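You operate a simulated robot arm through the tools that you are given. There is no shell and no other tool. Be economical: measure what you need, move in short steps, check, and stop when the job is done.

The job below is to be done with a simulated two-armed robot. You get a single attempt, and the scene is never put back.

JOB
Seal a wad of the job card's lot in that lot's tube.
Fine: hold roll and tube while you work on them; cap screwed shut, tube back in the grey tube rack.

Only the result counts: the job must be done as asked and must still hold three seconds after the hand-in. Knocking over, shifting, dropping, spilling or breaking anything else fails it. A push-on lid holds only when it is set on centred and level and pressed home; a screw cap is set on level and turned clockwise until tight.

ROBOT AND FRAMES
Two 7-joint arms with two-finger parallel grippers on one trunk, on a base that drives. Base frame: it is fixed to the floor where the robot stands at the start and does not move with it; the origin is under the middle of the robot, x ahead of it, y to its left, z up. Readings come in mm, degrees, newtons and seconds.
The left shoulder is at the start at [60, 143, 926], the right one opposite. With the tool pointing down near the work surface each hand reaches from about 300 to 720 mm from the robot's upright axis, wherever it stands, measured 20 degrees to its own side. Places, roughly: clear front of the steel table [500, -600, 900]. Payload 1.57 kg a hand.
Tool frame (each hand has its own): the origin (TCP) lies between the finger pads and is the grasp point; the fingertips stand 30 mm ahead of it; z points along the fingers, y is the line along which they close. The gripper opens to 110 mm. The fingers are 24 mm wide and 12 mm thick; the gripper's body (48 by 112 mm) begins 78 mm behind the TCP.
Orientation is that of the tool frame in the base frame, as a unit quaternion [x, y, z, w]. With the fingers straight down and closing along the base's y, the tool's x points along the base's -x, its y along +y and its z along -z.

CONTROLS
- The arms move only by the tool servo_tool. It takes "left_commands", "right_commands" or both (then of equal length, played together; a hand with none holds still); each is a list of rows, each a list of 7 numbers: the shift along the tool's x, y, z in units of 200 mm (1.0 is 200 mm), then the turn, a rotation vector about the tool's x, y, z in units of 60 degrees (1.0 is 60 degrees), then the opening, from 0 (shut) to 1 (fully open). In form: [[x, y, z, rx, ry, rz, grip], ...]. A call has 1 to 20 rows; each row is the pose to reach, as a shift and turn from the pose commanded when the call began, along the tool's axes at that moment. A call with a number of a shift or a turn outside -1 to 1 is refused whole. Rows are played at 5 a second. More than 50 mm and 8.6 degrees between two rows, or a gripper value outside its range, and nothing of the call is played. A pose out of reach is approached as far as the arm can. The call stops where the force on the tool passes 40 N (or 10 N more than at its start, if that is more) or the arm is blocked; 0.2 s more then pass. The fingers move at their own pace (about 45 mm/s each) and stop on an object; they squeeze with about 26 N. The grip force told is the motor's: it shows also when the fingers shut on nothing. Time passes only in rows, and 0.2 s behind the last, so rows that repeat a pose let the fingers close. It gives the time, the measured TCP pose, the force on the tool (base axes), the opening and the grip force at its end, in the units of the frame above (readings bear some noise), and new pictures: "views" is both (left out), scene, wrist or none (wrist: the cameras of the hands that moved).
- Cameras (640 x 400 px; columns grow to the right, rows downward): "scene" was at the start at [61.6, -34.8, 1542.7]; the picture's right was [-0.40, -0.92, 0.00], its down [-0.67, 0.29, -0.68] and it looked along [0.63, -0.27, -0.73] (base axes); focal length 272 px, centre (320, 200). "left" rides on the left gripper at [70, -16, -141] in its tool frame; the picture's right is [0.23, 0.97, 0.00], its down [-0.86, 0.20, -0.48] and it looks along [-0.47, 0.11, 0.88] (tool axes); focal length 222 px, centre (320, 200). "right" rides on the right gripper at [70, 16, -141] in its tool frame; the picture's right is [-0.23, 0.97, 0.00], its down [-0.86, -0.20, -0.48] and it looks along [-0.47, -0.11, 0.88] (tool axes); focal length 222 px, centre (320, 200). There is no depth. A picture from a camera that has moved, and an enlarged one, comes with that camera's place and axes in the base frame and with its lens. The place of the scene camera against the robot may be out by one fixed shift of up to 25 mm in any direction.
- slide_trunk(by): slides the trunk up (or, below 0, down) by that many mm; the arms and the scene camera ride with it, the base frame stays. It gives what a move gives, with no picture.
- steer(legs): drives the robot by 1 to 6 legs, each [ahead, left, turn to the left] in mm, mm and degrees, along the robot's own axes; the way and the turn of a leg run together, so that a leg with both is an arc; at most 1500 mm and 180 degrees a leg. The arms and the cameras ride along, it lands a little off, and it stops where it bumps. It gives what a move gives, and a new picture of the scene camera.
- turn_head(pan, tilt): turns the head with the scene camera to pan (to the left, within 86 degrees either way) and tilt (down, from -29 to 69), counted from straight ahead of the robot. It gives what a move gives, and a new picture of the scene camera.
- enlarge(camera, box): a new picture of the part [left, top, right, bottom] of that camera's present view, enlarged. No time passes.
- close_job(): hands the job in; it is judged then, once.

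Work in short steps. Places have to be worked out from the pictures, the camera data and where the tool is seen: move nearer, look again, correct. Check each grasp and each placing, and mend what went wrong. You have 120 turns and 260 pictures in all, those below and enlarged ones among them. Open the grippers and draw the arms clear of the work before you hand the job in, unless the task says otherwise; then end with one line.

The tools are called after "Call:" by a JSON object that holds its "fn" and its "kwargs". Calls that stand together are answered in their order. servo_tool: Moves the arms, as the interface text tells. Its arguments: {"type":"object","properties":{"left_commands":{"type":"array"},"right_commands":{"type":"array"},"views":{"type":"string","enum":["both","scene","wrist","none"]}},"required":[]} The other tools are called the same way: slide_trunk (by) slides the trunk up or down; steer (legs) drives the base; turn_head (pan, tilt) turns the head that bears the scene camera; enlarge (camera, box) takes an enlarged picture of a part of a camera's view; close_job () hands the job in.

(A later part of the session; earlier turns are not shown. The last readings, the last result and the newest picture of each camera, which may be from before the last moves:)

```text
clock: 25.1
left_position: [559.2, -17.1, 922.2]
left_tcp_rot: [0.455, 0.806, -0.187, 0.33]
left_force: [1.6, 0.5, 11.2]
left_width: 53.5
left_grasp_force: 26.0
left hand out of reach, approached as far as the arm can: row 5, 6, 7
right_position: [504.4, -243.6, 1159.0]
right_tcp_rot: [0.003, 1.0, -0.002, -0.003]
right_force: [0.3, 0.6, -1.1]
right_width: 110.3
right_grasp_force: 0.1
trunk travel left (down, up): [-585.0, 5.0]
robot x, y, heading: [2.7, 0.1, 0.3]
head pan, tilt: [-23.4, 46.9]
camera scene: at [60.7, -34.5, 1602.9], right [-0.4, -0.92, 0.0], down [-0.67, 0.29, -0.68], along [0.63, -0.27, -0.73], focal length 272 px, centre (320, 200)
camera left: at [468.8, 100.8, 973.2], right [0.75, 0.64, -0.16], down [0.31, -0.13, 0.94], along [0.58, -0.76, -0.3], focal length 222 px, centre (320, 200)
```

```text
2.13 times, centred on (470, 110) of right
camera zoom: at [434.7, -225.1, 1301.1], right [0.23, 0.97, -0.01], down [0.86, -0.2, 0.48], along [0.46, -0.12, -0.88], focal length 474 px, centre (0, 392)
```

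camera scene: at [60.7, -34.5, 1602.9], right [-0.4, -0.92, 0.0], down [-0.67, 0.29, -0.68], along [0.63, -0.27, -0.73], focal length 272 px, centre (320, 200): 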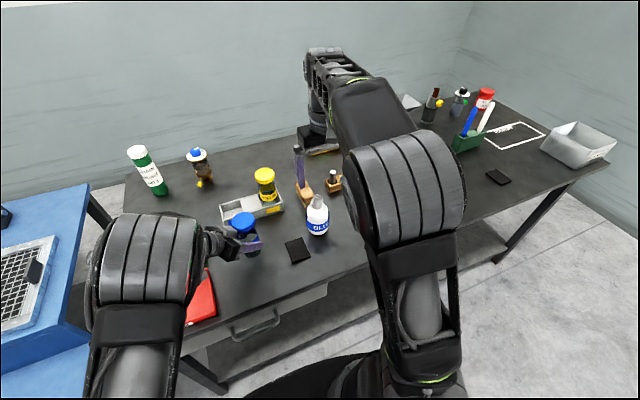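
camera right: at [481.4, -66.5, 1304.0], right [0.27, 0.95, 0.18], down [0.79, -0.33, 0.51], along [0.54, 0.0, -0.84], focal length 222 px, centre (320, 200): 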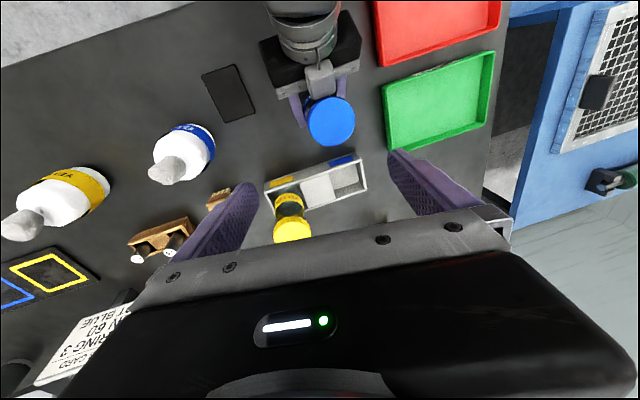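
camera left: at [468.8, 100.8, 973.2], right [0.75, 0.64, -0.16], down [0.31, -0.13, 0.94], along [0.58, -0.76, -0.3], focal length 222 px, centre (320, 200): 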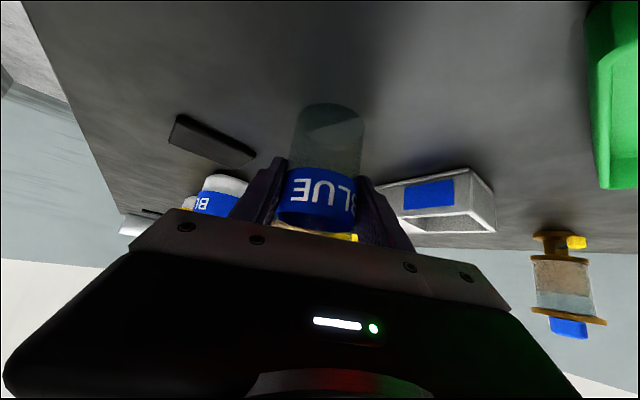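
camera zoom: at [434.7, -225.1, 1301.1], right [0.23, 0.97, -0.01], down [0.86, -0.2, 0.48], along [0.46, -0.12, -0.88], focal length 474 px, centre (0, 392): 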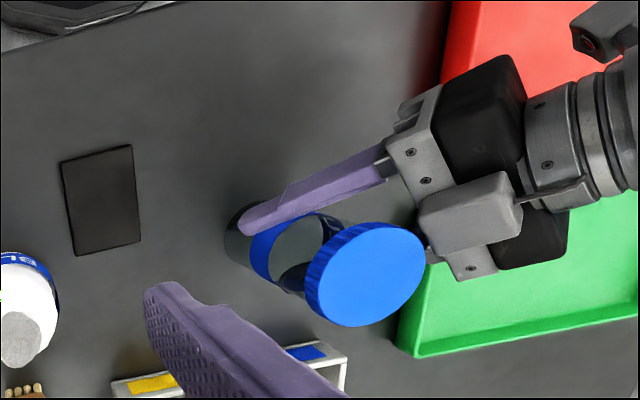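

The tube is vertical, on the table, and the left elbow is well out of the way. I bring the right hand near, yawed 60° clockwise so its fingers line up with the left ones and miss the left hand's body.

Call:
{"fn": "servo_tool", "kwargs": {"right_commands": [[-0.03, 0.09, 0.03, 0, 0, 0.125, 1], [-0.06, 0.18, 0.06, 0, 0, 0.25, 1], [-0.1, 0.27, 0.1, 0, 0, 0.375, 1], [-0.13, 0.36, 0.14, 0, 0, 0.5, 1], [-0.17, 0.45, 0.18, 0, 0, 0.625, 1], [-0.2, 0.54, 0.22, 0, 0, 0.75, 1], [-0.24, 0.63, 0.26, 0, 0, 0.875, 1], [-0.27, 0.72, 0.295, 0, 0, 1.0, 1], [-0.27, 0.72, 0.295, 0, 0, 1.0, 1]]}}

```text
clock: 27.1
left_position: [558.1, -19.6, 921.0]
left_tcp_rot: [0.455, 0.805, -0.188, 0.331]
left_force: [3.2, 2.4, 14.9]
left_width: 53.1
left_grasp_force: 26.4
right_position: [558.3, -100.4, 1098.4]
right_tcp_rot: [0.504, 0.863, -0.003, -0.001]
right_force: [0.4, 0.0, 0.0]
right_width: 110.1
right_grasp_force: 0.1
trunk travel left (down, up): [-585.0, 5.0]
robot x, y, heading: [-3.9, -1.0, 0.0]
head pan, tilt: [-23.4, 46.9]
camera scene: at [60.5, -34.7, 1602.8], right [-0.4, -0.92, 0.0], down [-0.67, 0.29, -0.68], along [0.63, -0.27, -0.73], focal length 272 px, centre (320, 200)
camera right: at [537.8, -30.0, 1239.2], right [0.96, 0.28, -0.01], down [0.25, -0.84, 0.48], along [0.13, -0.46, -0.88], focal length 222 px, centre (320, 200)
```

scene: 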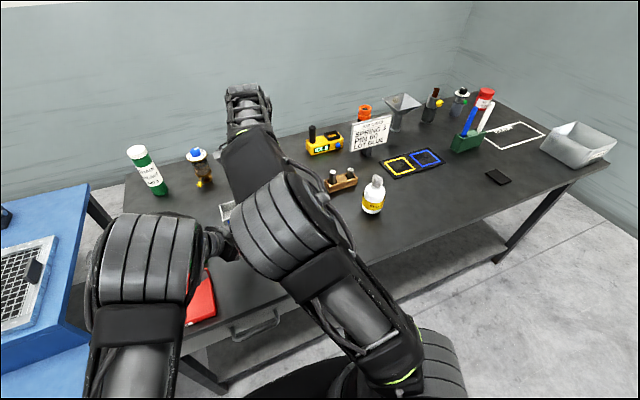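
right: 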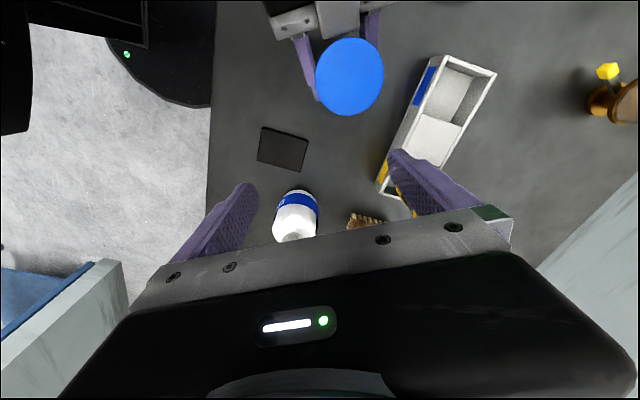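

The cap centre reads (561, -21). I move over it and descend with the fingers open to TCP z about 1010.

Call:
{"fn": "servo_tool", "kwargs": {"right_commands": [[0.17, 0.1, 0.0, 0, 0, 0, 1], [0.337, 0.206, 0.0, 0, 0, 0, 1], [0.337, 0.206, 0.0, 0, 0, 0, 1], [0.337, 0.206, 0.15, 0, 0, 0, 1], [0.337, 0.206, 0.3, 0, 0, 0, 1], [0.337, 0.206, 0.44, 0, 0, 0, 1], [0.337, 0.206, 0.44, 0, 0, 0, 1]]}}

```text
clock: 28.7
left_position: [565.0, -6.2, 921.7]
left_tcp_rot: [0.441, 0.813, -0.185, 0.333]
left_force: [-0.7, -0.1, -0.7]
left_width: 52.6
left_grasp_force: 25.9
right_position: [563.8, -26.1, 1019.5]
right_tcp_rot: [0.509, 0.861, 0.012, -0.002]
right_force: [-0.2, -0.1, -0.5]
right_width: 109.8
right_grasp_force: 0.1
trunk travel left (down, up): [-585.0, 5.0]
robot x, y, heading: [-2.0, 0.7, -0.1]
head pan, tilt: [-23.4, 46.9]
camera scene: at [61.4, -35.2, 1602.6], right [-0.4, -0.92, 0.0], down [-0.67, 0.29, -0.68], along [0.63, -0.27, -0.73], focal length 272 px, centre (320, 200)
camera right: at [543.3, 40.7, 1162.0], right [0.96, 0.27, 0.01], down [0.23, -0.86, 0.46], along [0.14, -0.44, -0.89], focal length 222 px, centre (320, 200)
```

scene: 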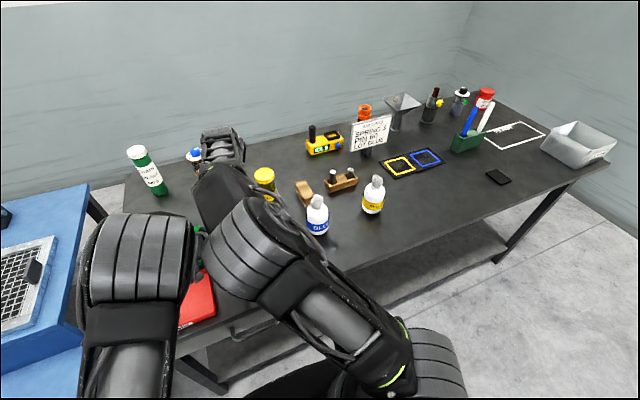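
right: 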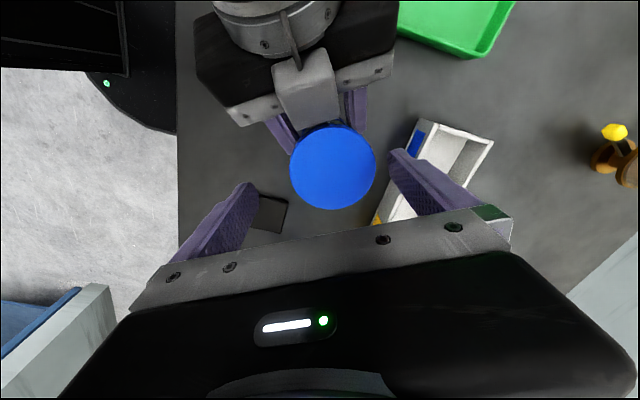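

The forearms still press on each other at y = -20, so I shift the workplace right. I first take the right hand up and away, which should let the left hand spring back.

Call:
{"fn": "servo_tool", "kwargs": {"right_commands": [[0, 0, -0.2, 0, 0, 0, 1], [0, 0, -0.42, 0, 0, 0, 1], [-0.2, -0.1, -0.42, 0, 0, 0, 1], [-0.4, -0.2, -0.42, 0, 0, 0, 1], [-0.6, -0.3, -0.42, 0, 0, 0, 1], [-0.8, -0.42, -0.42, 0, 0, 0, 1], [-0.8, -0.42, -0.42, 0, 0, 0, 1]]}}

Call:
{"fn": "enlarge", "kwargs": {"camera": "right", "box": [240, 0, 640, 200]}}

```text
clock: 30.3
left_position: [559.8, -18.7, 920.4]
left_tcp_rot: [0.454, 0.806, -0.187, 0.33]
left_force: [0.0, 0.1, -1.9]
left_width: 52.8
left_grasp_force: 26.3
right_position: [565.6, -202.2, 1093.6]
right_tcp_rot: [0.502, 0.865, -0.004, -0.001]
right_force: [-0.6, 0.7, 1.2]
right_width: 109.8
right_grasp_force: 0.1
trunk travel left (down, up): [-585.0, 5.0]
robot x, y, heading: [-1.3, 2.0, -0.1]
head pan, tilt: [-23.4, 46.9]
camera scene: at [61.6, -34.3, 1602.7], right [-0.4, -0.92, 0.0], down [-0.67, 0.29, -0.68], along [0.63, -0.27, -0.73], focal length 272 px, centre (320, 200)
camera right: at [545.9, -131.4, 1234.6], right [0.96, 0.28, -0.01], down [0.25, -0.84, 0.48], along [0.13, -0.46, -0.88], focal length 222 px, centre (320, 200)
```

scene: 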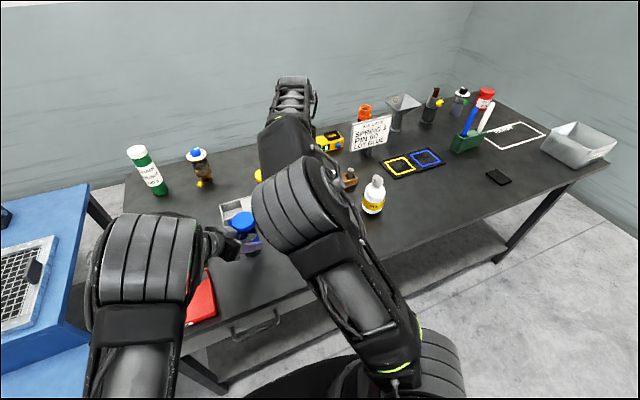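
right: 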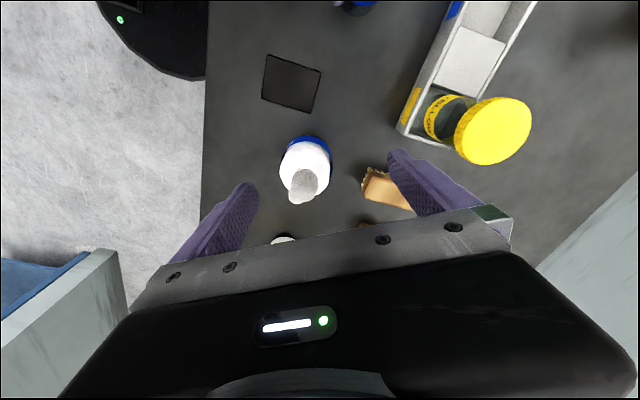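

```text
1.60 times, centred on (440, 100) of right
camera zoom: at [545.9, -131.4, 1234.6], right [0.96, 0.28, -0.01], down [0.25, -0.84, 0.48], along [0.13, -0.46, -0.88], focal length 355 px, centre (128, 360)
```

zoom: 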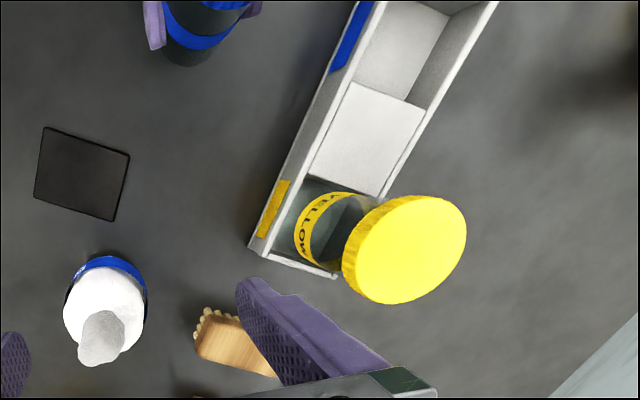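

The right elbow swings inward because of the -60° yaw. I turn the right hand the other way (+120°, same finger line), which should carry the elbow outward.

Call:
{"fn": "servo_tool", "kwargs": {"right_commands": [[0, 0, 0, 0, 0, -0.14, 1], [0, 0, 0, 0, 0, -0.28, 1], [0, 0, 0, 0, 0, -0.42, 1], [0, 0, 0, 0, 0, -0.56, 1], [0, 0, 0, 0, 0, -0.7, 1], [0, 0, 0, 0, 0, -0.84, 1], [0, 0, 0, 0, 0, -0.98, 1]], "views": "none"}}

Call:
{"fn": "servo_tool", "kwargs": {"right_commands": [[0, 0, 0, 0, 0, -0.14, 1], [0, 0, 0, 0, 0, -0.28, 1], [0, 0, 0, 0, 0, -0.42, 1], [0, 0, 0, 0, 0, -0.56, 1], [0, 0, 0, 0, 0, -0.7, 1], [0, 0, 0, 0, 0, -0.84, 1], [0, 0, 0, 0, 0, -0.98, 1]], "views": "none"}}

Call:
{"fn": "servo_tool", "kwargs": {"right_commands": [[0, 0, 0, 0, 0, -0.14, 1], [0, 0, 0, 0, 0, -0.28, 1], [0, 0, 0, 0, 0, -0.42, 1], [0, 0, 0, 0, 0, -0.56, 1], [0, 0, 0, 0, 0, -0.7, 1], [0, 0, 0, 0, 0, -0.84, 1], [0, 0, 0, 0, 0, -0.98, 1], [0, 0, 0, 0, 0, -0.98, 1]]}}

```text
clock: 31.9
left_position: [559.5, -19.3, 920.4]
left_tcp_rot: [0.455, 0.806, -0.188, 0.33]
left_force: [-0.1, -0.4, 0.3]
left_width: 52.6
left_grasp_force: 26.0
right_position: [566.9, -202.5, 1094.4]
right_tcp_rot: [0.013, 1.0, -0.002, -0.002]
right_force: [-0.7, 0.0, -0.3]
right_width: 110.3
right_grasp_force: 0.0
trunk travel left (down, up): [-585.0, 5.0]
robot x, y, heading: [1.4, 0.0, -0.2]
head pan, tilt: [-23.4, 46.9]
```

```text
clock: 33.5
left_position: [559.6, -19.5, 920.6]
left_tcp_rot: [0.455, 0.806, -0.187, 0.329]
left_force: [0.0, -0.1, -1.5]
left_width: 52.7
left_grasp_force: 26.1
right_position: [566.4, -202.8, 1093.6]
right_tcp_rot: [-0.48, 0.877, -0.001, -0.002]
right_force: [-0.4, -0.4, 0.3]
right_width: 109.9
right_grasp_force: 0.0
trunk travel left (down, up): [-585.0, 5.0]
robot x, y, heading: [2.9, 1.7, 0.1]
head pan, tilt: [-23.4, 46.9]
```

```text
clock: 35.3
left_position: [559.4, -18.3, 920.1]
left_tcp_rot: [0.455, 0.806, -0.186, 0.33]
left_force: [-0.2, 0.2, -1.1]
left_width: 52.9
left_grasp_force: 26.2
right_position: [566.6, -202.2, 1095.0]
right_tcp_rot: [0.849, -0.528, 0.001, 0.002]
right_force: [-0.5, -0.1, -0.4]
right_width: 110.0
right_grasp_force: 0.0
trunk travel left (down, up): [-585.0, 5.0]
robot x, y, heading: [-1.5, -0.3, -0.3]
head pan, tilt: [-23.4, 46.9]
camera scene: at [61.6, -35.0, 1602.7], right [-0.4, -0.92, 0.0], down [-0.67, 0.29, -0.68], along [0.63, -0.27, -0.73], focal length 272 px, centre (320, 200)
camera right: at [582.8, -270.1, 1236.2], right [-0.97, -0.23, 0.0], down [-0.2, 0.86, 0.48], along [-0.11, 0.46, -0.88], focal length 222 px, centre (320, 200)
```

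scene: 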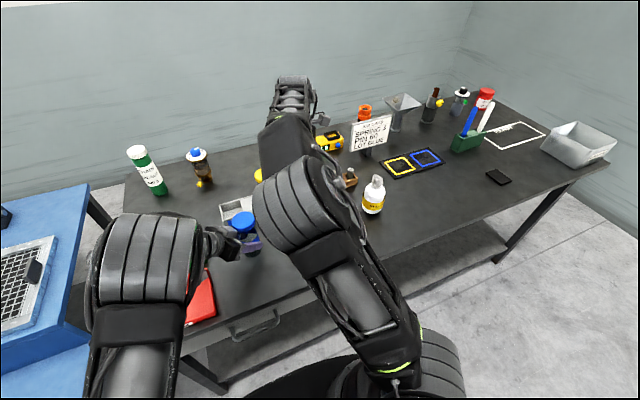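
right: 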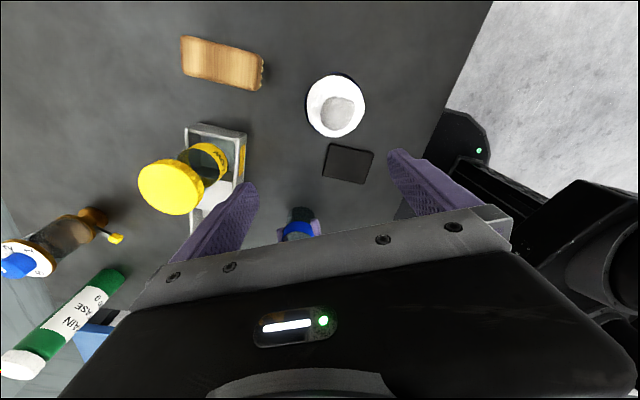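

Elbow placement depends on hand position, not on yaw. I move the tube with the left hand to about (580, -110), yawing it 15° more, so the right arm works more in front of its own shoulder.

Call:
{"fn": "servo_tool", "kwargs": {"left_commands": [[-0.035, 0, -0.036, 0, 0, 0, 0], [-0.1, -0.03, 0.02, 0.035, 0, 0.035, 0], [-0.16, -0.06, 0.08, 0.07, 0, 0.07, 0], [-0.22, -0.09, 0.14, 0.105, 0, 0.105, 0], [-0.28, -0.12, 0.2, 0.14, 0, 0.14, 0], [-0.347, -0.147, 0.27, 0.175, 0, 0.178, 0], [-0.347, -0.147, 0.27, 0.175, 0, 0.178, 0], [-0.315, -0.147, 0.303, 0.175, 0, 0.178, 0], [-0.315, -0.147, 0.303, 0.175, 0, 0.178, 0]]}}

Call:
{"fn": "enlarge", "kwargs": {"camera": "right", "box": [180, 40, 480, 240]}}

```text
clock: 37.3
left_position: [580.4, -109.2, 920.3]
left_tcp_rot: [0.555, 0.74, -0.228, 0.303]
left_force: [0.3, -0.1, -0.7]
left_width: 53.1
left_grasp_force: 26.3
right_position: [566.1, -201.5, 1094.5]
right_tcp_rot: [0.848, -0.53, 0.0, 0.003]
right_force: [-1.2, -1.0, -0.6]
right_width: 110.0
right_grasp_force: 0.2
trunk travel left (down, up): [-585.0, 5.0]
robot x, y, heading: [-4.3, -1.4, 0.4]
head pan, tilt: [-23.4, 46.9]
camera scene: at [61.4, -34.9, 1602.7], right [-0.4, -0.92, 0.0], down [-0.67, 0.29, -0.68], along [0.63, -0.27, -0.73], focal length 272 px, centre (320, 200)
camera left: at [522.7, 29.3, 972.9], right [0.89, 0.43, -0.16], down [0.27, -0.21, 0.94], along [0.37, -0.88, -0.3], focal length 222 px, centre (320, 200)
```

scene: 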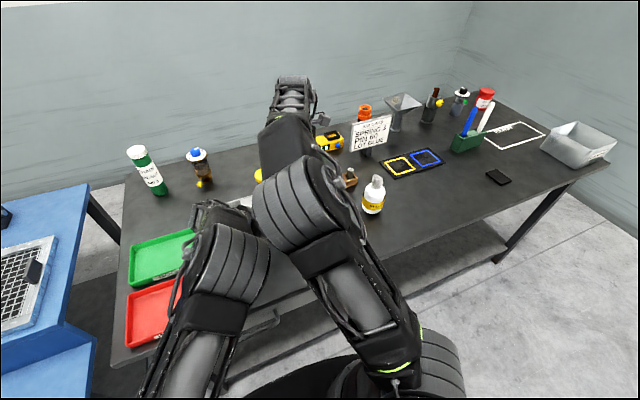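
left: 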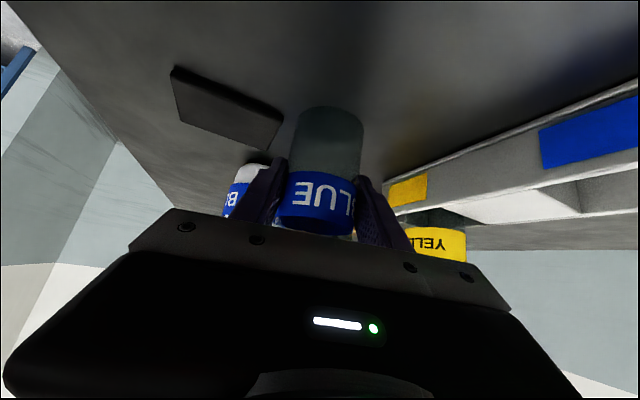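

```text
2.00 times, centred on (330, 140) of right
camera zoom: at [582.4, -270.1, 1236.3], right [-0.97, -0.22, 0.0], down [-0.19, 0.86, 0.48], along [-0.11, 0.46, -0.88], focal length 444 px, centre (300, 320)
```

zoom: 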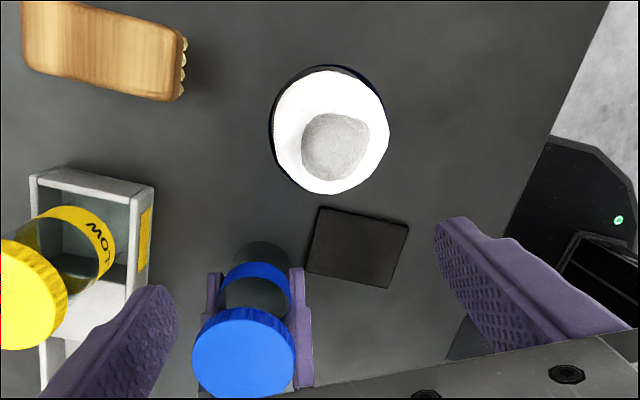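

Now the left elbow leans inward; the better workplace is further left, since the left elbow swings outward quickly there. I move the tube to about (565, 25).

Call:
{"fn": "servo_tool", "kwargs": {"left_commands": [[-0.028, 0, -0.0285, 0, 0, 0, 0], [0.09, 0.03, -0.145, 0, 0, 0, 0], [0.21, 0.06, -0.26, 0, 0, 0, 0], [0.33, 0.09, -0.38, 0, 0, 0, 0], [0.4445, 0.1155, -0.494, 0, 0, 0, 0], [0.4445, 0.1155, -0.494, 0, 0, 0, 0], [0.469, 0.1155, -0.47, 0, 0, 0, 0], [0.469, 0.1155, -0.47, 0, 0, 0, 0]]}}

```text
clock: 39.1
left_position: [563.3, 22.2, 923.1]
left_tcp_rot: [0.555, 0.741, -0.226, 0.302]
left_force: [0.3, 0.0, -1.2]
left_width: 52.6
left_grasp_force: 26.2
right_position: [567.3, -202.9, 1094.1]
right_tcp_rot: [0.848, -0.53, 0.0, 0.004]
right_force: [0.4, 0.9, -0.3]
right_width: 110.1
right_grasp_force: 0.1
trunk travel left (down, up): [-585.0, 5.0]
robot x, y, heading: [3.1, -1.4, -0.0]
head pan, tilt: [-23.4, 46.9]
camera scene: at [61.5, -34.9, 1602.7], right [-0.4, -0.92, 0.0], down [-0.67, 0.29, -0.68], along [0.63, -0.27, -0.73], focal length 272 px, centre (320, 200)
camera left: at [506.4, 161.3, 975.4], right [0.89, 0.43, -0.16], down [0.27, -0.21, 0.94], along [0.37, -0.88, -0.3], focal length 222 px, centre (320, 200)
```

scene: 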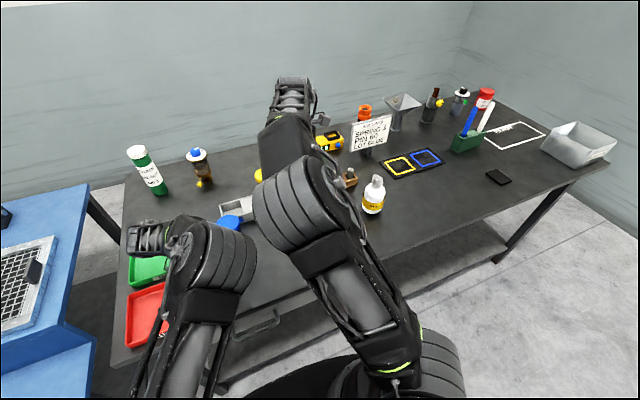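
left: 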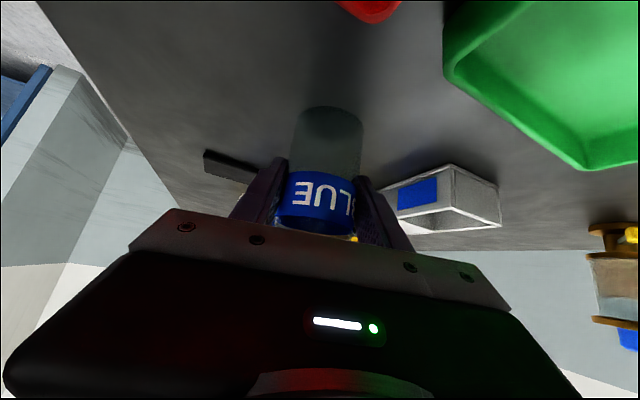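

The left elbow stayed inward. Turning the hand round the tube is what swung it out before, so I turn it a further 40° and look.

Call:
{"fn": "servo_tool", "kwargs": {"left_commands": [[-0.028, 0, -0.0285, 0, 0, 0, 0], [-0.028, 0, -0.0285, 0.078, 0, 0.079, 0], [-0.028, 0, -0.0285, 0.156, 0, 0.158, 0], [-0.028, 0, -0.0285, 0.234, 0, 0.237, 0], [-0.028, 0, -0.0285, 0.312, 0, 0.316, 0], [-0.028, 0, -0.0285, 0.39, 0, 0.395, 0], [-0.028, 0, -0.0285, 0.467, 0, 0.474, 0], [-0.028, 0, -0.0285, 0.467, 0, 0.474, 0]]}}

```text
clock: 40.9
left_position: [452.7, -38.9, 951.0]
left_tcp_rot: [0.775, 0.507, -0.315, 0.207]
left_force: [-0.2, -0.1, -0.7]
left_width: 52.8
left_grasp_force: 25.8
left hand out of reach, approached as far as the arm can: row 2, 3, 4, 5, 6, 7, 8
right_position: [566.6, -201.6, 1095.1]
right_tcp_rot: [0.848, -0.53, 0.0, 0.003]
right_force: [-0.3, -0.4, -0.4]
right_width: 110.1
right_grasp_force: 0.1
trunk travel left (down, up): [-585.0, 5.0]
robot x, y, heading: [-0.6, 0.3, -0.4]
head pan, tilt: [-23.4, 46.9]
camera scene: at [61.7, -34.9, 1602.7], right [-0.4, -0.92, 0.0], down [-0.67, 0.29, -0.68], along [0.63, -0.27, -0.73], focal length 272 px, centre (320, 200)
camera left: at [496.8, 103.3, 1004.3], right [0.96, -0.24, -0.16], down [0.07, -0.33, 0.94], along [-0.28, -0.91, -0.3], focal length 222 px, centre (320, 200)
```

scene: 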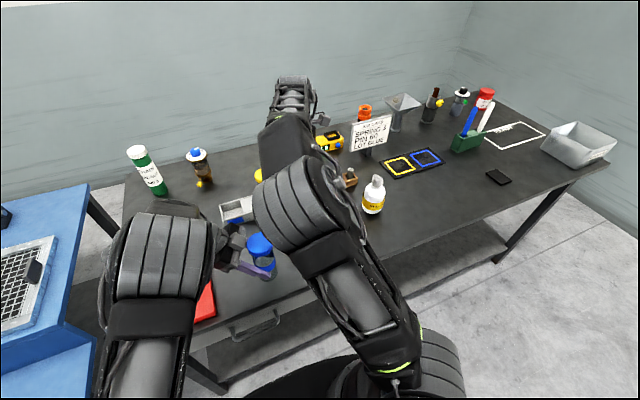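
left: 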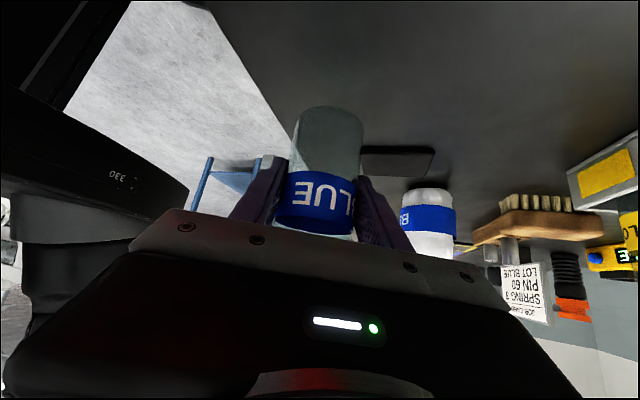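

That yaw was out of reach and the hand drifted, tube still held and in the air. I turn it back to about -60° pointing at the same place.

Call:
{"fn": "servo_tool", "kwargs": {"left_commands": [[0, 0, 0, -0.09, 0, -0.09, 0], [0, 0, 0, -0.18, 0, -0.182, 0], [0, 0, 0, -0.27, 0, -0.274, 0], [0, 0, 0, -0.36, 0, -0.365, 0], [0, 0, 0, -0.45, 0, -0.456, 0], [0, 0, 0, -0.55, 0, -0.556, 0], [0, 0, 0, -0.643, 0, -0.652, 0], [0, 0, 0, -0.643, 0, -0.652, 0], [0, 0, 0, -0.643, 0, -0.652, 0]]}}

```text
clock: 42.9
left_position: [453.5, -39.6, 951.8]
left_tcp_rot: [0.454, 0.806, -0.186, 0.33]
left_force: [-0.5, -0.7, -1.3]
left_width: 52.7
left_grasp_force: 26.1
right_position: [565.6, -202.3, 1095.2]
right_tcp_rot: [0.848, -0.53, 0.0, 0.003]
right_force: [0.6, 0.5, 0.1]
right_width: 110.0
right_grasp_force: 0.0
trunk travel left (down, up): [-585.0, 5.0]
robot x, y, heading: [-0.1, -1.6, 0.1]
head pan, tilt: [-23.4, 46.9]
camera scene: at [61.4, -35.1, 1602.7], right [-0.4, -0.92, 0.0], down [-0.67, 0.29, -0.68], along [0.63, -0.27, -0.73], focal length 272 px, centre (320, 200)
camera left: at [362.6, 80.5, 1004.5], right [0.75, 0.64, -0.16], down [0.31, -0.13, 0.94], along [0.58, -0.75, -0.3], focal length 222 px, centre (320, 200)
```

scene: 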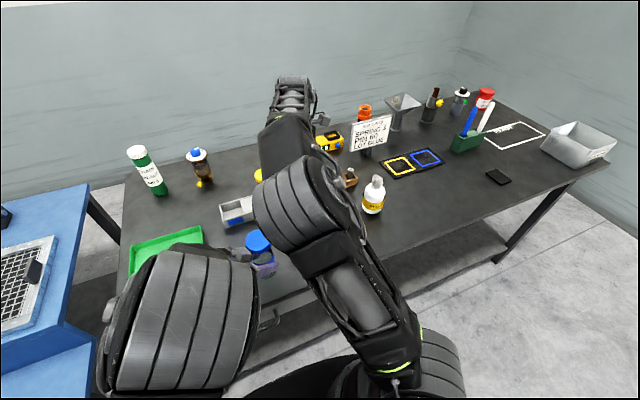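
left: 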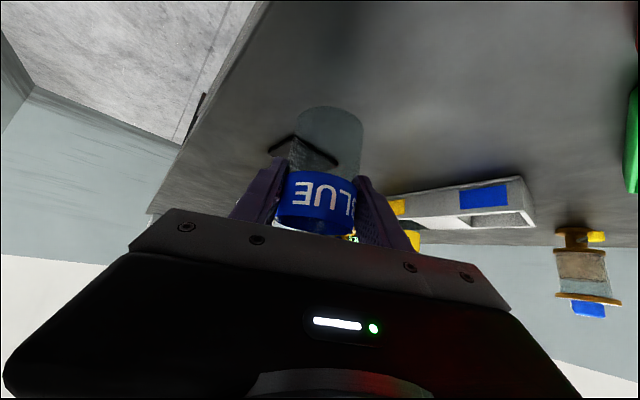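

Commands restart from the reached pose, good to know. I move the tube forward to about (600, 10) at this pointing and see where the elbow goes.

Call:
{"fn": "servo_tool", "kwargs": {"left_commands": [[-0.03, 0.19, 0.03, 0, 0, 0, 0], [-0.06, 0.38, 0.058, 0, 0, 0, 0], [-0.09, 0.57, 0.087, 0, 0, 0, 0], [-0.1185, 0.759, 0.1155, 0, 0, 0, 0], [-0.1185, 0.759, 0.1155, 0, 0, 0, 0]]}}

```text
clock: 44.1
left_position: [600.7, 10.8, 951.0]
left_tcp_rot: [0.455, 0.806, -0.187, 0.33]
left_force: [-0.1, 0.1, -1.0]
left_width: 52.5
left_grasp_force: 26.1
right_position: [567.3, -202.6, 1094.6]
right_tcp_rot: [0.848, -0.53, 0.0, 0.004]
right_force: [-0.7, 0.3, -0.2]
right_width: 110.0
right_grasp_force: 0.0
trunk travel left (down, up): [-585.0, 5.0]
robot x, y, heading: [-3.6, 3.1, -0.0]
head pan, tilt: [-23.4, 46.9]
camera scene: at [61.0, -35.1, 1602.8], right [-0.4, -0.92, 0.0], down [-0.67, 0.29, -0.68], along [0.63, -0.27, -0.73], focal length 272 px, centre (320, 200)
camera left: at [510.4, 130.2, 1004.6], right [0.75, 0.64, -0.16], down [0.31, -0.13, 0.94], along [0.58, -0.75, -0.3], focal length 222 px, centre (320, 200)
```

scene: 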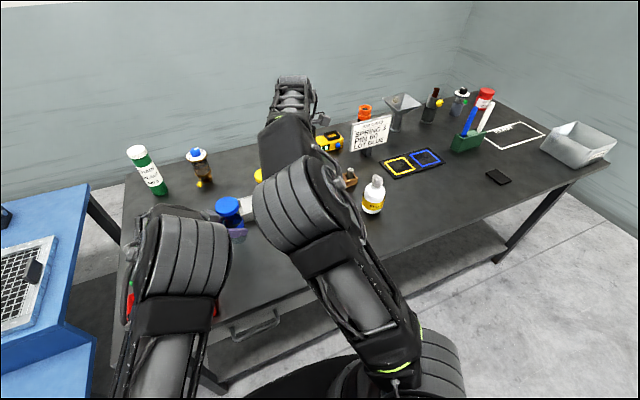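
left: 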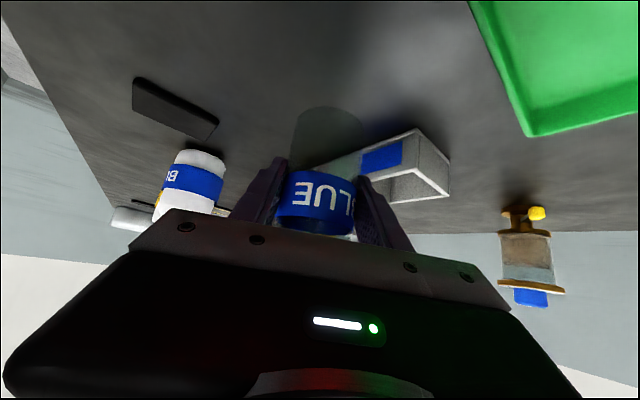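

I hold the tube at about (585, 10) slightly above the table, where the right arm will be nearly stretched and its elbow slim, and bring the right hand part of the way, watching whether the left is pushed.

Call:
{"fn": "servo_tool", "kwargs": {"left_commands": [[0.04, -0.03, 0.013, 0, 0, 0, 0], [0.08, -0.0645, 0.0265, 0, 0, 0, 0], [0.08, -0.0645, 0.0265, 0, 0, 0, 0], [0.08, -0.0645, 0.0265, 0, 0, 0, 0], [0.08, -0.0645, 0.0265, 0, 0, 0, 0], [0.08, -0.0645, 0.0265, 0, 0, 0, 0]], "right_commands": [[0, 0, 0, 0, 0, 0, 1], [-0.12, -0.07, 0.006, 0, 0, 0, 1], [-0.24, -0.14, 0.012, 0, 0, 0, 1], [-0.36, -0.21, 0.018, 0, 0, 0, 1], [-0.484, -0.286, 0.025, 0, 0, 0, 1], [-0.484, -0.286, 0.025, 0, 0, 0, 1]]}}

```text
clock: 45.5
left_position: [586.0, 10.6, 937.4]
left_tcp_rot: [0.455, 0.806, -0.187, 0.329]
left_force: [-0.5, -0.3, -1.7]
left_width: 52.7
left_grasp_force: 25.9
right_position: [575.9, -91.0, 1089.2]
right_tcp_rot: [0.848, -0.53, -0.001, 0.003]
right_force: [1.1, -0.2, 0.2]
right_width: 109.9
right_grasp_force: 0.1
trunk travel left (down, up): [-585.0, 5.0]
robot x, y, heading: [3.1, 0.1, 0.4]
head pan, tilt: [-23.4, 46.9]
camera scene: at [61.6, -35.2, 1602.7], right [-0.4, -0.92, 0.0], down [-0.67, 0.29, -0.68], along [0.63, -0.27, -0.73], focal length 272 px, centre (320, 200)
camera right: at [592.7, -158.2, 1230.7], right [-0.97, -0.22, 0.01], down [-0.19, 0.86, 0.48], along [-0.11, 0.46, -0.88], focal length 222 px, centre (320, 200)
camera left: at [495.2, 130.2, 989.7], right [0.75, 0.64, -0.16], down [0.31, -0.13, 0.94], along [0.58, -0.75, -0.3], focal length 222 px, centre (320, 200)
```

scene: 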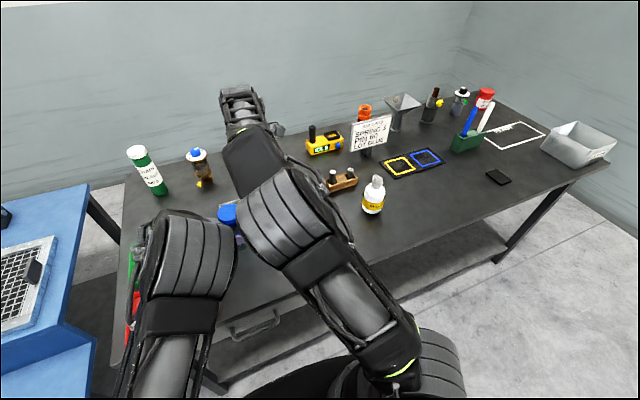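
right: 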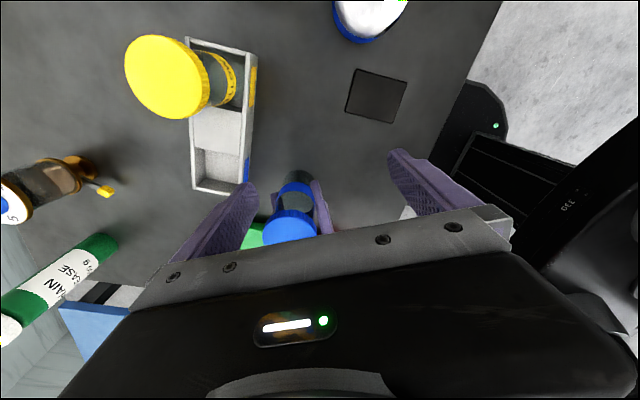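
left: 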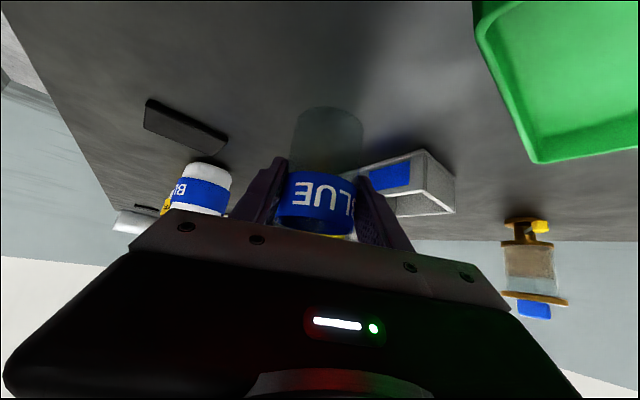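

The elbows still nearly touch, so I change the scheme. The left hand goes tool-down with the tube tilted 45° (cap toward the right), and the right hand will come coaxially from the right, so the wrists stay well apart and turning is a pure wrist roll. I draw the right back and tilt the left.

Call:
{"fn": "servo_tool", "kwargs": {"left_commands": [[0, 0, 0, 0, 0, 0, 0], [0, 0, -0.05, 0, 0, 0, 0], [-0.003, -0.01, -0.12, 0, 0.125, 0, 0], [-0.006, -0.02, -0.2, 0, 0.25, 0, 0], [-0.01, -0.035, -0.28, 0, 0.375, 0, 0], [-0.013, -0.05, -0.36, 0, 0.5, 0, 0], [-0.016, -0.06, -0.43, 0, 0.625, 0, 0], [-0.019, -0.068, -0.494, 0, 0.75, 0, 0], [-0.019, -0.068, -0.494, 0, 0.75, 0, 0]], "right_commands": [[0.13, 0.08, -0.06, 0, 0, 0, 1], [0.27, 0.17, -0.12, 0, 0, 0, 1], [0.41, 0.25, -0.18, 0, 0, 0, 1], [0.55, 0.34, -0.24, 0, 0, 0, 1], [0.684, 0.42, -0.3, 0, 0, 0, 1], [0.684, 0.42, -0.3, 0, 0, 0, 1], [0.684, 0.42, -0.3, 0, 0, 0, 1], [0.684, 0.42, -0.3, 0, 0, 0, 1], [0.684, 0.42, -0.3, 0, 0, 0, 1]]}}

```text
clock: 47.5
left_position: [539.8, 60.7, 1010.9]
left_tcp_rot: [0.491, 0.871, 0.003, -0.005]
left_force: [0.0, 0.5, -0.5]
left_width: 52.8
left_grasp_force: 25.6
right_position: [539.2, -242.7, 1139.4]
right_tcp_rot: [0.848, -0.53, 0.002, 0.002]
right_force: [-0.5, 0.3, 0.3]
right_width: 110.1
right_grasp_force: 0.0
right hand out of reach, approached as far as the arm can: row 3, 4, 5, 6, 7, 8, 9
trunk travel left (down, up): [-585.0, 5.0]
robot x, y, heading: [0.7, 1.4, 0.1]
head pan, tilt: [-23.4, 46.9]
camera scene: at [61.5, -35.1, 1602.7], right [-0.4, -0.92, 0.0], down [-0.67, 0.29, -0.68], along [0.63, -0.27, -0.73], focal length 272 px, centre (320, 200)
camera right: at [555.2, -311.3, 1280.9], right [-0.97, -0.22, 0.0], down [-0.2, 0.86, 0.47], along [-0.11, 0.46, -0.88], focal length 222 px, centre (320, 200)
camera left: at [490.2, 112.0, 1153.3], right [0.72, 0.7, 0.0], down [0.62, -0.63, 0.47], along [0.33, -0.33, -0.88], focal length 222 px, centre (320, 200)
```

scene: 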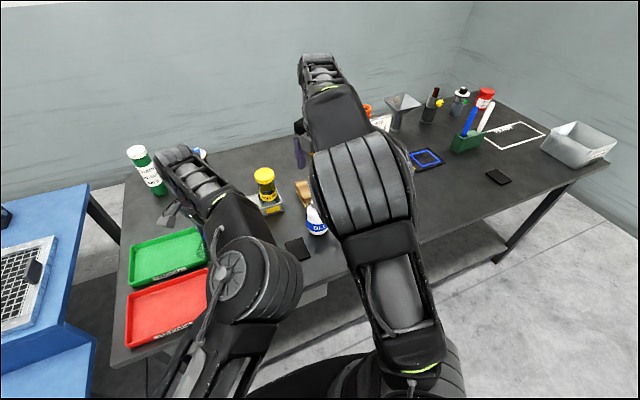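
right: 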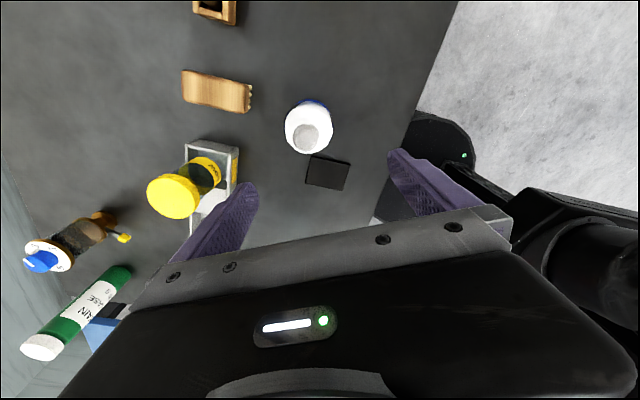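
left: 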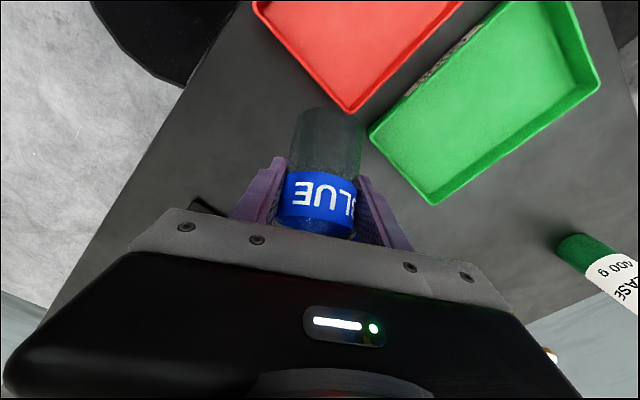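

The elbows are well apart. I yaw the left so the tube's cap points to -y, and yaw the right 26° back so its fingers close along x.

Call:
{"fn": "servo_tool", "kwargs": {"left_commands": [[0, 0, 0, 0, 0, 0.13, 0], [0, 0, 0, 0, 0, 0.26, 0], [0, 0, 0, 0, 0, 0.39, 0], [0, 0, 0, 0, 0, 0.517, 0], [0, 0, 0, 0, 0, 0.517, 0]], "right_commands": [[0, 0, 0, 0, 0, 0.11, 1], [0, 0, 0, 0, 0, 0.22, 1], [0, 0, 0, 0, 0, 0.33, 1], [0, 0, 0, 0, 0, 0.433, 1], [0, 0, 0, 0, 0, 0.433, 1]], "views": "none"}}

Call:
{"fn": "servo_tool", "kwargs": {"right_commands": [[0.03, 0, 0.02, 0, -0.125, 0, 1], [0.06, 0, 0.04, 0, -0.25, 0, 1], [0.09, 0, 0.06, 0, -0.375, 0, 1], [0.12, 0, 0.08, 0, -0.5, 0, 1], [0.15, 0, 0.1, 0, -0.625, 0, 1], [0.15, 0, 0.12, 0, -0.75, 0, 1], [0.15, 0, 0.12, 0, -0.75, 0, 1]]}}

```text
clock: 48.7
left_position: [539.8, 60.9, 1010.3]
left_tcp_rot: [0.707, 0.708, 0.0, -0.004]
left_force: [-0.3, 0.3, -0.8]
left_width: 53.0
left_grasp_force: 26.0
right_position: [539.3, -243.4, 1139.1]
right_tcp_rot: [0.708, -0.706, 0.002, 0.002]
right_force: [0.0, 0.0, -0.7]
right_width: 109.9
right_grasp_force: 0.0
trunk travel left (down, up): [-585.0, 5.0]
robot x, y, heading: [0.6, 5.0, 0.0]
head pan, tilt: [-23.4, 46.9]
```

```text
clock: 50.3
left_position: [540.0, 62.7, 1010.7]
left_tcp_rot: [0.706, 0.708, 0.0, -0.004]
left_force: [-0.3, 0.7, -1.1]
left_width: 53.0
left_grasp_force: 26.0
right_position: [428.3, -194.8, 1130.8]
right_tcp_rot: [-0.654, 0.654, 0.27, 0.267]
right_force: [-0.1, -0.5, 0.6]
right_width: 110.1
right_grasp_force: 0.0
right hand out of reach, approached as far as the arm can: row 1, 2, 3, 4, 5, 6, 7
trunk travel left (down, up): [-585.0, 5.0]
robot x, y, heading: [-3.3, -3.2, 0.1]
head pan, tilt: [-23.4, 46.9]
camera scene: at [62.1, -34.7, 1602.7], right [-0.4, -0.92, 0.0], down [-0.67, 0.29, -0.68], along [0.63, -0.27, -0.73], focal length 272 px, centre (320, 200)
camera right: at [411.6, -342.6, 1181.8], right [-0.97, 0.16, 0.16], down [0.2, 0.27, 0.94], along [0.11, 0.95, -0.3], focal length 222 px, centre (320, 200)
```

scene: 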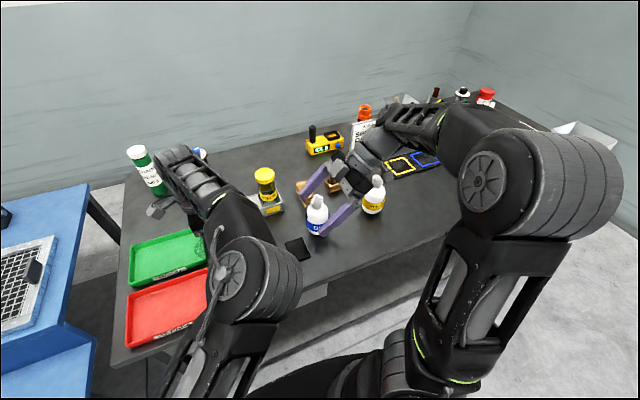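
right: 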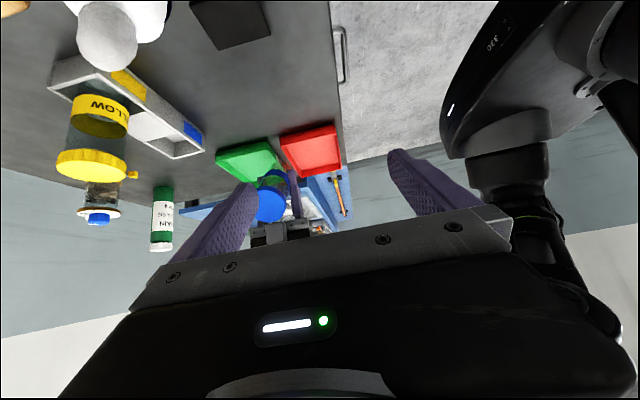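

The right elbow swung well out; lots of room now. The cap shows at about (536, 0, 1066), as predicted. I move the right hand to a coaxial pre-approach 90 mm off the cap.

Call:
{"fn": "servo_tool", "kwargs": {"right_commands": [[-0.1, -0.11, 0.085, 0, 0, 0, 1], [-0.2, -0.22, 0.17, 0, 0, 0, 1], [-0.3, -0.34, 0.26, 0, 0, 0, 1], [-0.4, -0.45, 0.345, 0, 0, 0, 1], [-0.487, -0.56, 0.43, 0, 0, 0, 1], [-0.487, -0.56, 0.43, 0, 0, 0, 1]]}}

Call:
{"fn": "enlarge", "kwargs": {"camera": "right", "box": [180, 100, 480, 280]}}

```text
clock: 51.7
left_position: [538.6, 61.3, 1011.0]
left_tcp_rot: [0.706, 0.708, 0.0, -0.005]
left_force: [0.4, -0.8, -0.6]
left_width: 52.8
left_grasp_force: 26.2
right_position: [520.3, -49.4, 1134.3]
right_tcp_rot: [-0.653, 0.655, 0.269, 0.268]
right_force: [-0.5, -0.4, -0.4]
right_width: 109.8
right_grasp_force: 0.1
right hand out of reach, approached as far as the arm can: row 1, 2, 3, 4, 5, 6
trunk travel left (down, up): [-585.0, 5.0]
robot x, y, heading: [-0.3, -2.7, -0.4]
head pan, tilt: [-23.4, 46.9]
camera scene: at [61.2, -35.6, 1602.7], right [-0.4, -0.92, 0.0], down [-0.67, 0.29, -0.68], along [0.63, -0.27, -0.73], focal length 272 px, centre (320, 200)
camera right: at [503.2, -198.7, 1185.4], right [-0.97, 0.16, 0.16], down [0.2, 0.27, 0.94], along [0.11, 0.95, -0.3], focal length 222 px, centre (320, 200)
```

scene: 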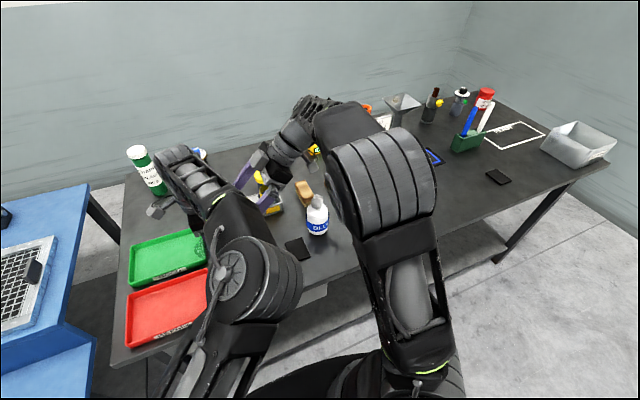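
right: 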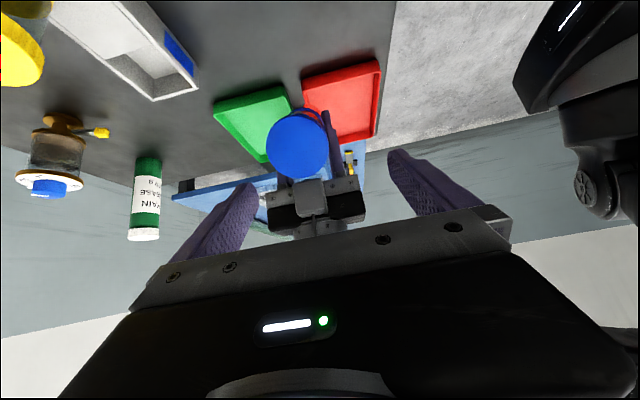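

```text
2.13 times, centred on (330, 190) of right
camera zoom: at [503.2, -198.7, 1185.4], right [-0.97, 0.16, 0.16], down [0.2, 0.27, 0.94], along [0.11, 0.95, -0.3], focal length 474 px, centre (299, 221)
```

zoom: 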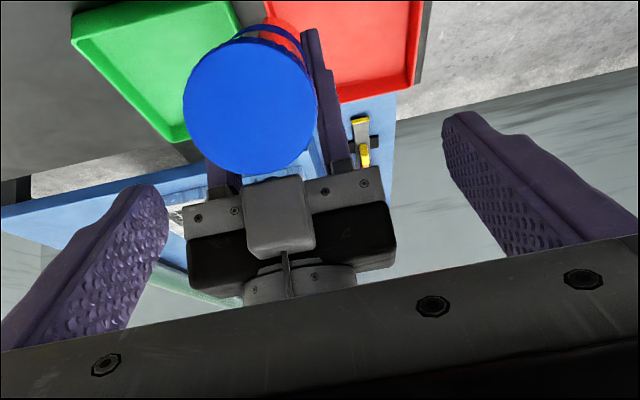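

The cap reads lower than predicted: the tube leans about 7.5° more in the left grip. I rotate the left hand to bring it to 45° and move the tube nearer and lower, to about (500, 62, 985), for better right-arm reach.

Call:
{"fn": "servo_tool", "kwargs": {"left_commands": [[0, -0.065, 0.043, 0, -0.042, 0, 0], [0, -0.13, 0.086, 0, -0.085, 0, 0], [0, -0.195, 0.13, 0, -0.127, 0, 0], [0, -0.195, 0.13, 0, -0.127, 0, 0]], "right_commands": [[0, 0.03, 0.0, 0, 0, 0, 1], [0, 0.06, 0.0, 0, 0, 0, 1], [0, 0.1, 0, 0, 0, 0, 1], [0, 0.1, 0, 0, 0, 0, 1]]}}

Call:
{"fn": "enlarge", "kwargs": {"camera": "right", "box": [180, 60, 480, 240]}}

```text
clock: 52.7
left_position: [500.4, 60.7, 983.9]
left_tcp_rot: [0.705, 0.706, -0.047, 0.044]
left_force: [0.0, 0.8, -0.7]
left_width: 52.6
left_grasp_force: 26.4
right_position: [500.4, -50.3, 1133.8]
right_tcp_rot: [-0.653, 0.654, 0.271, 0.267]
right_force: [0.3, -0.9, -0.2]
right_width: 109.9
right_grasp_force: 0.2
trunk travel left (down, up): [-585.0, 5.0]
robot x, y, heading: [3.5, -3.3, 0.1]
head pan, tilt: [-23.4, 46.9]
camera scene: at [62.1, -35.0, 1602.7], right [-0.4, -0.92, 0.0], down [-0.67, 0.29, -0.68], along [0.63, -0.27, -0.73], focal length 272 px, centre (320, 200)
camera right: at [484.3, -198.4, 1184.6], right [-0.97, 0.16, 0.17], down [0.2, 0.27, 0.94], along [0.11, 0.95, -0.3], focal length 222 px, centre (320, 200)
camera left: at [484.8, 148.3, 1115.8], right [0.97, 0.23, -0.03], down [0.2, -0.79, 0.58], along [0.11, -0.57, -0.81], focal length 222 px, centre (320, 200)
```

scene: 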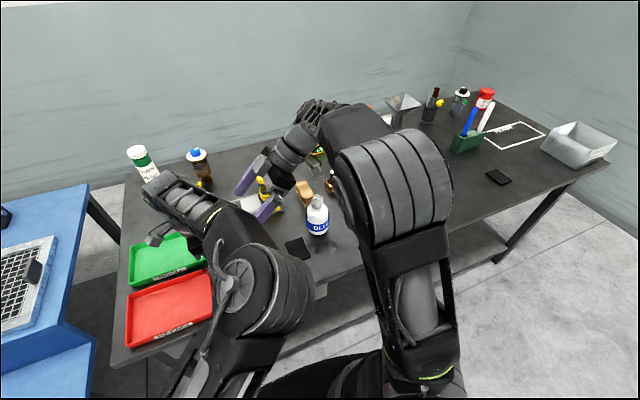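
right: 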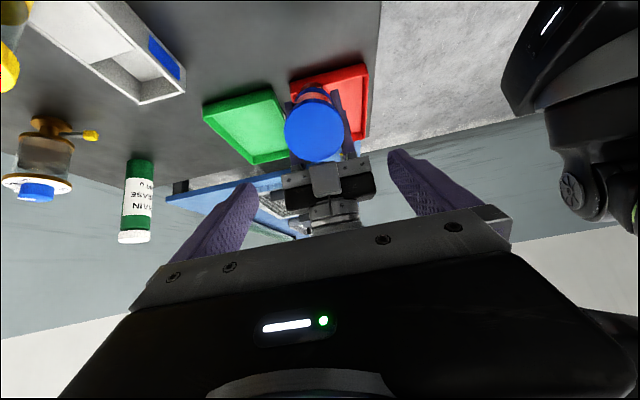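
left: 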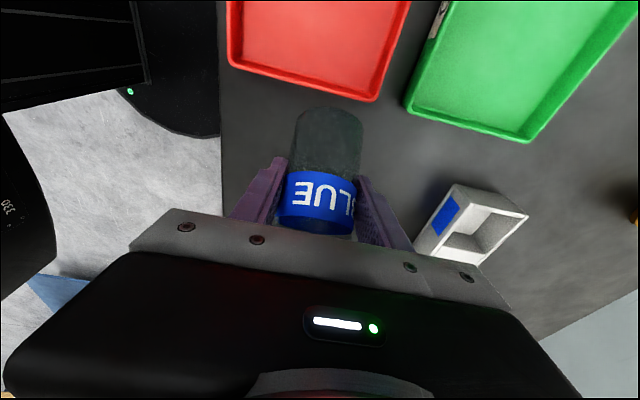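

```text
2.13 times, centred on (330, 150) of right
camera zoom: at [484.3, -198.4, 1184.6], right [-0.97, 0.16, 0.17], down [0.2, 0.27, 0.94], along [0.11, 0.95, -0.3], focal length 474 px, centre (299, 307)
```

zoom: 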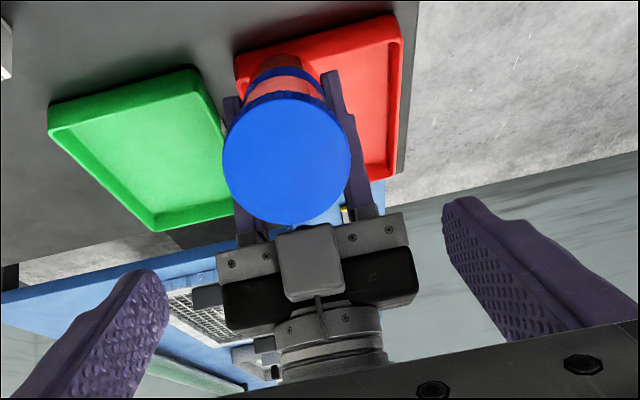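

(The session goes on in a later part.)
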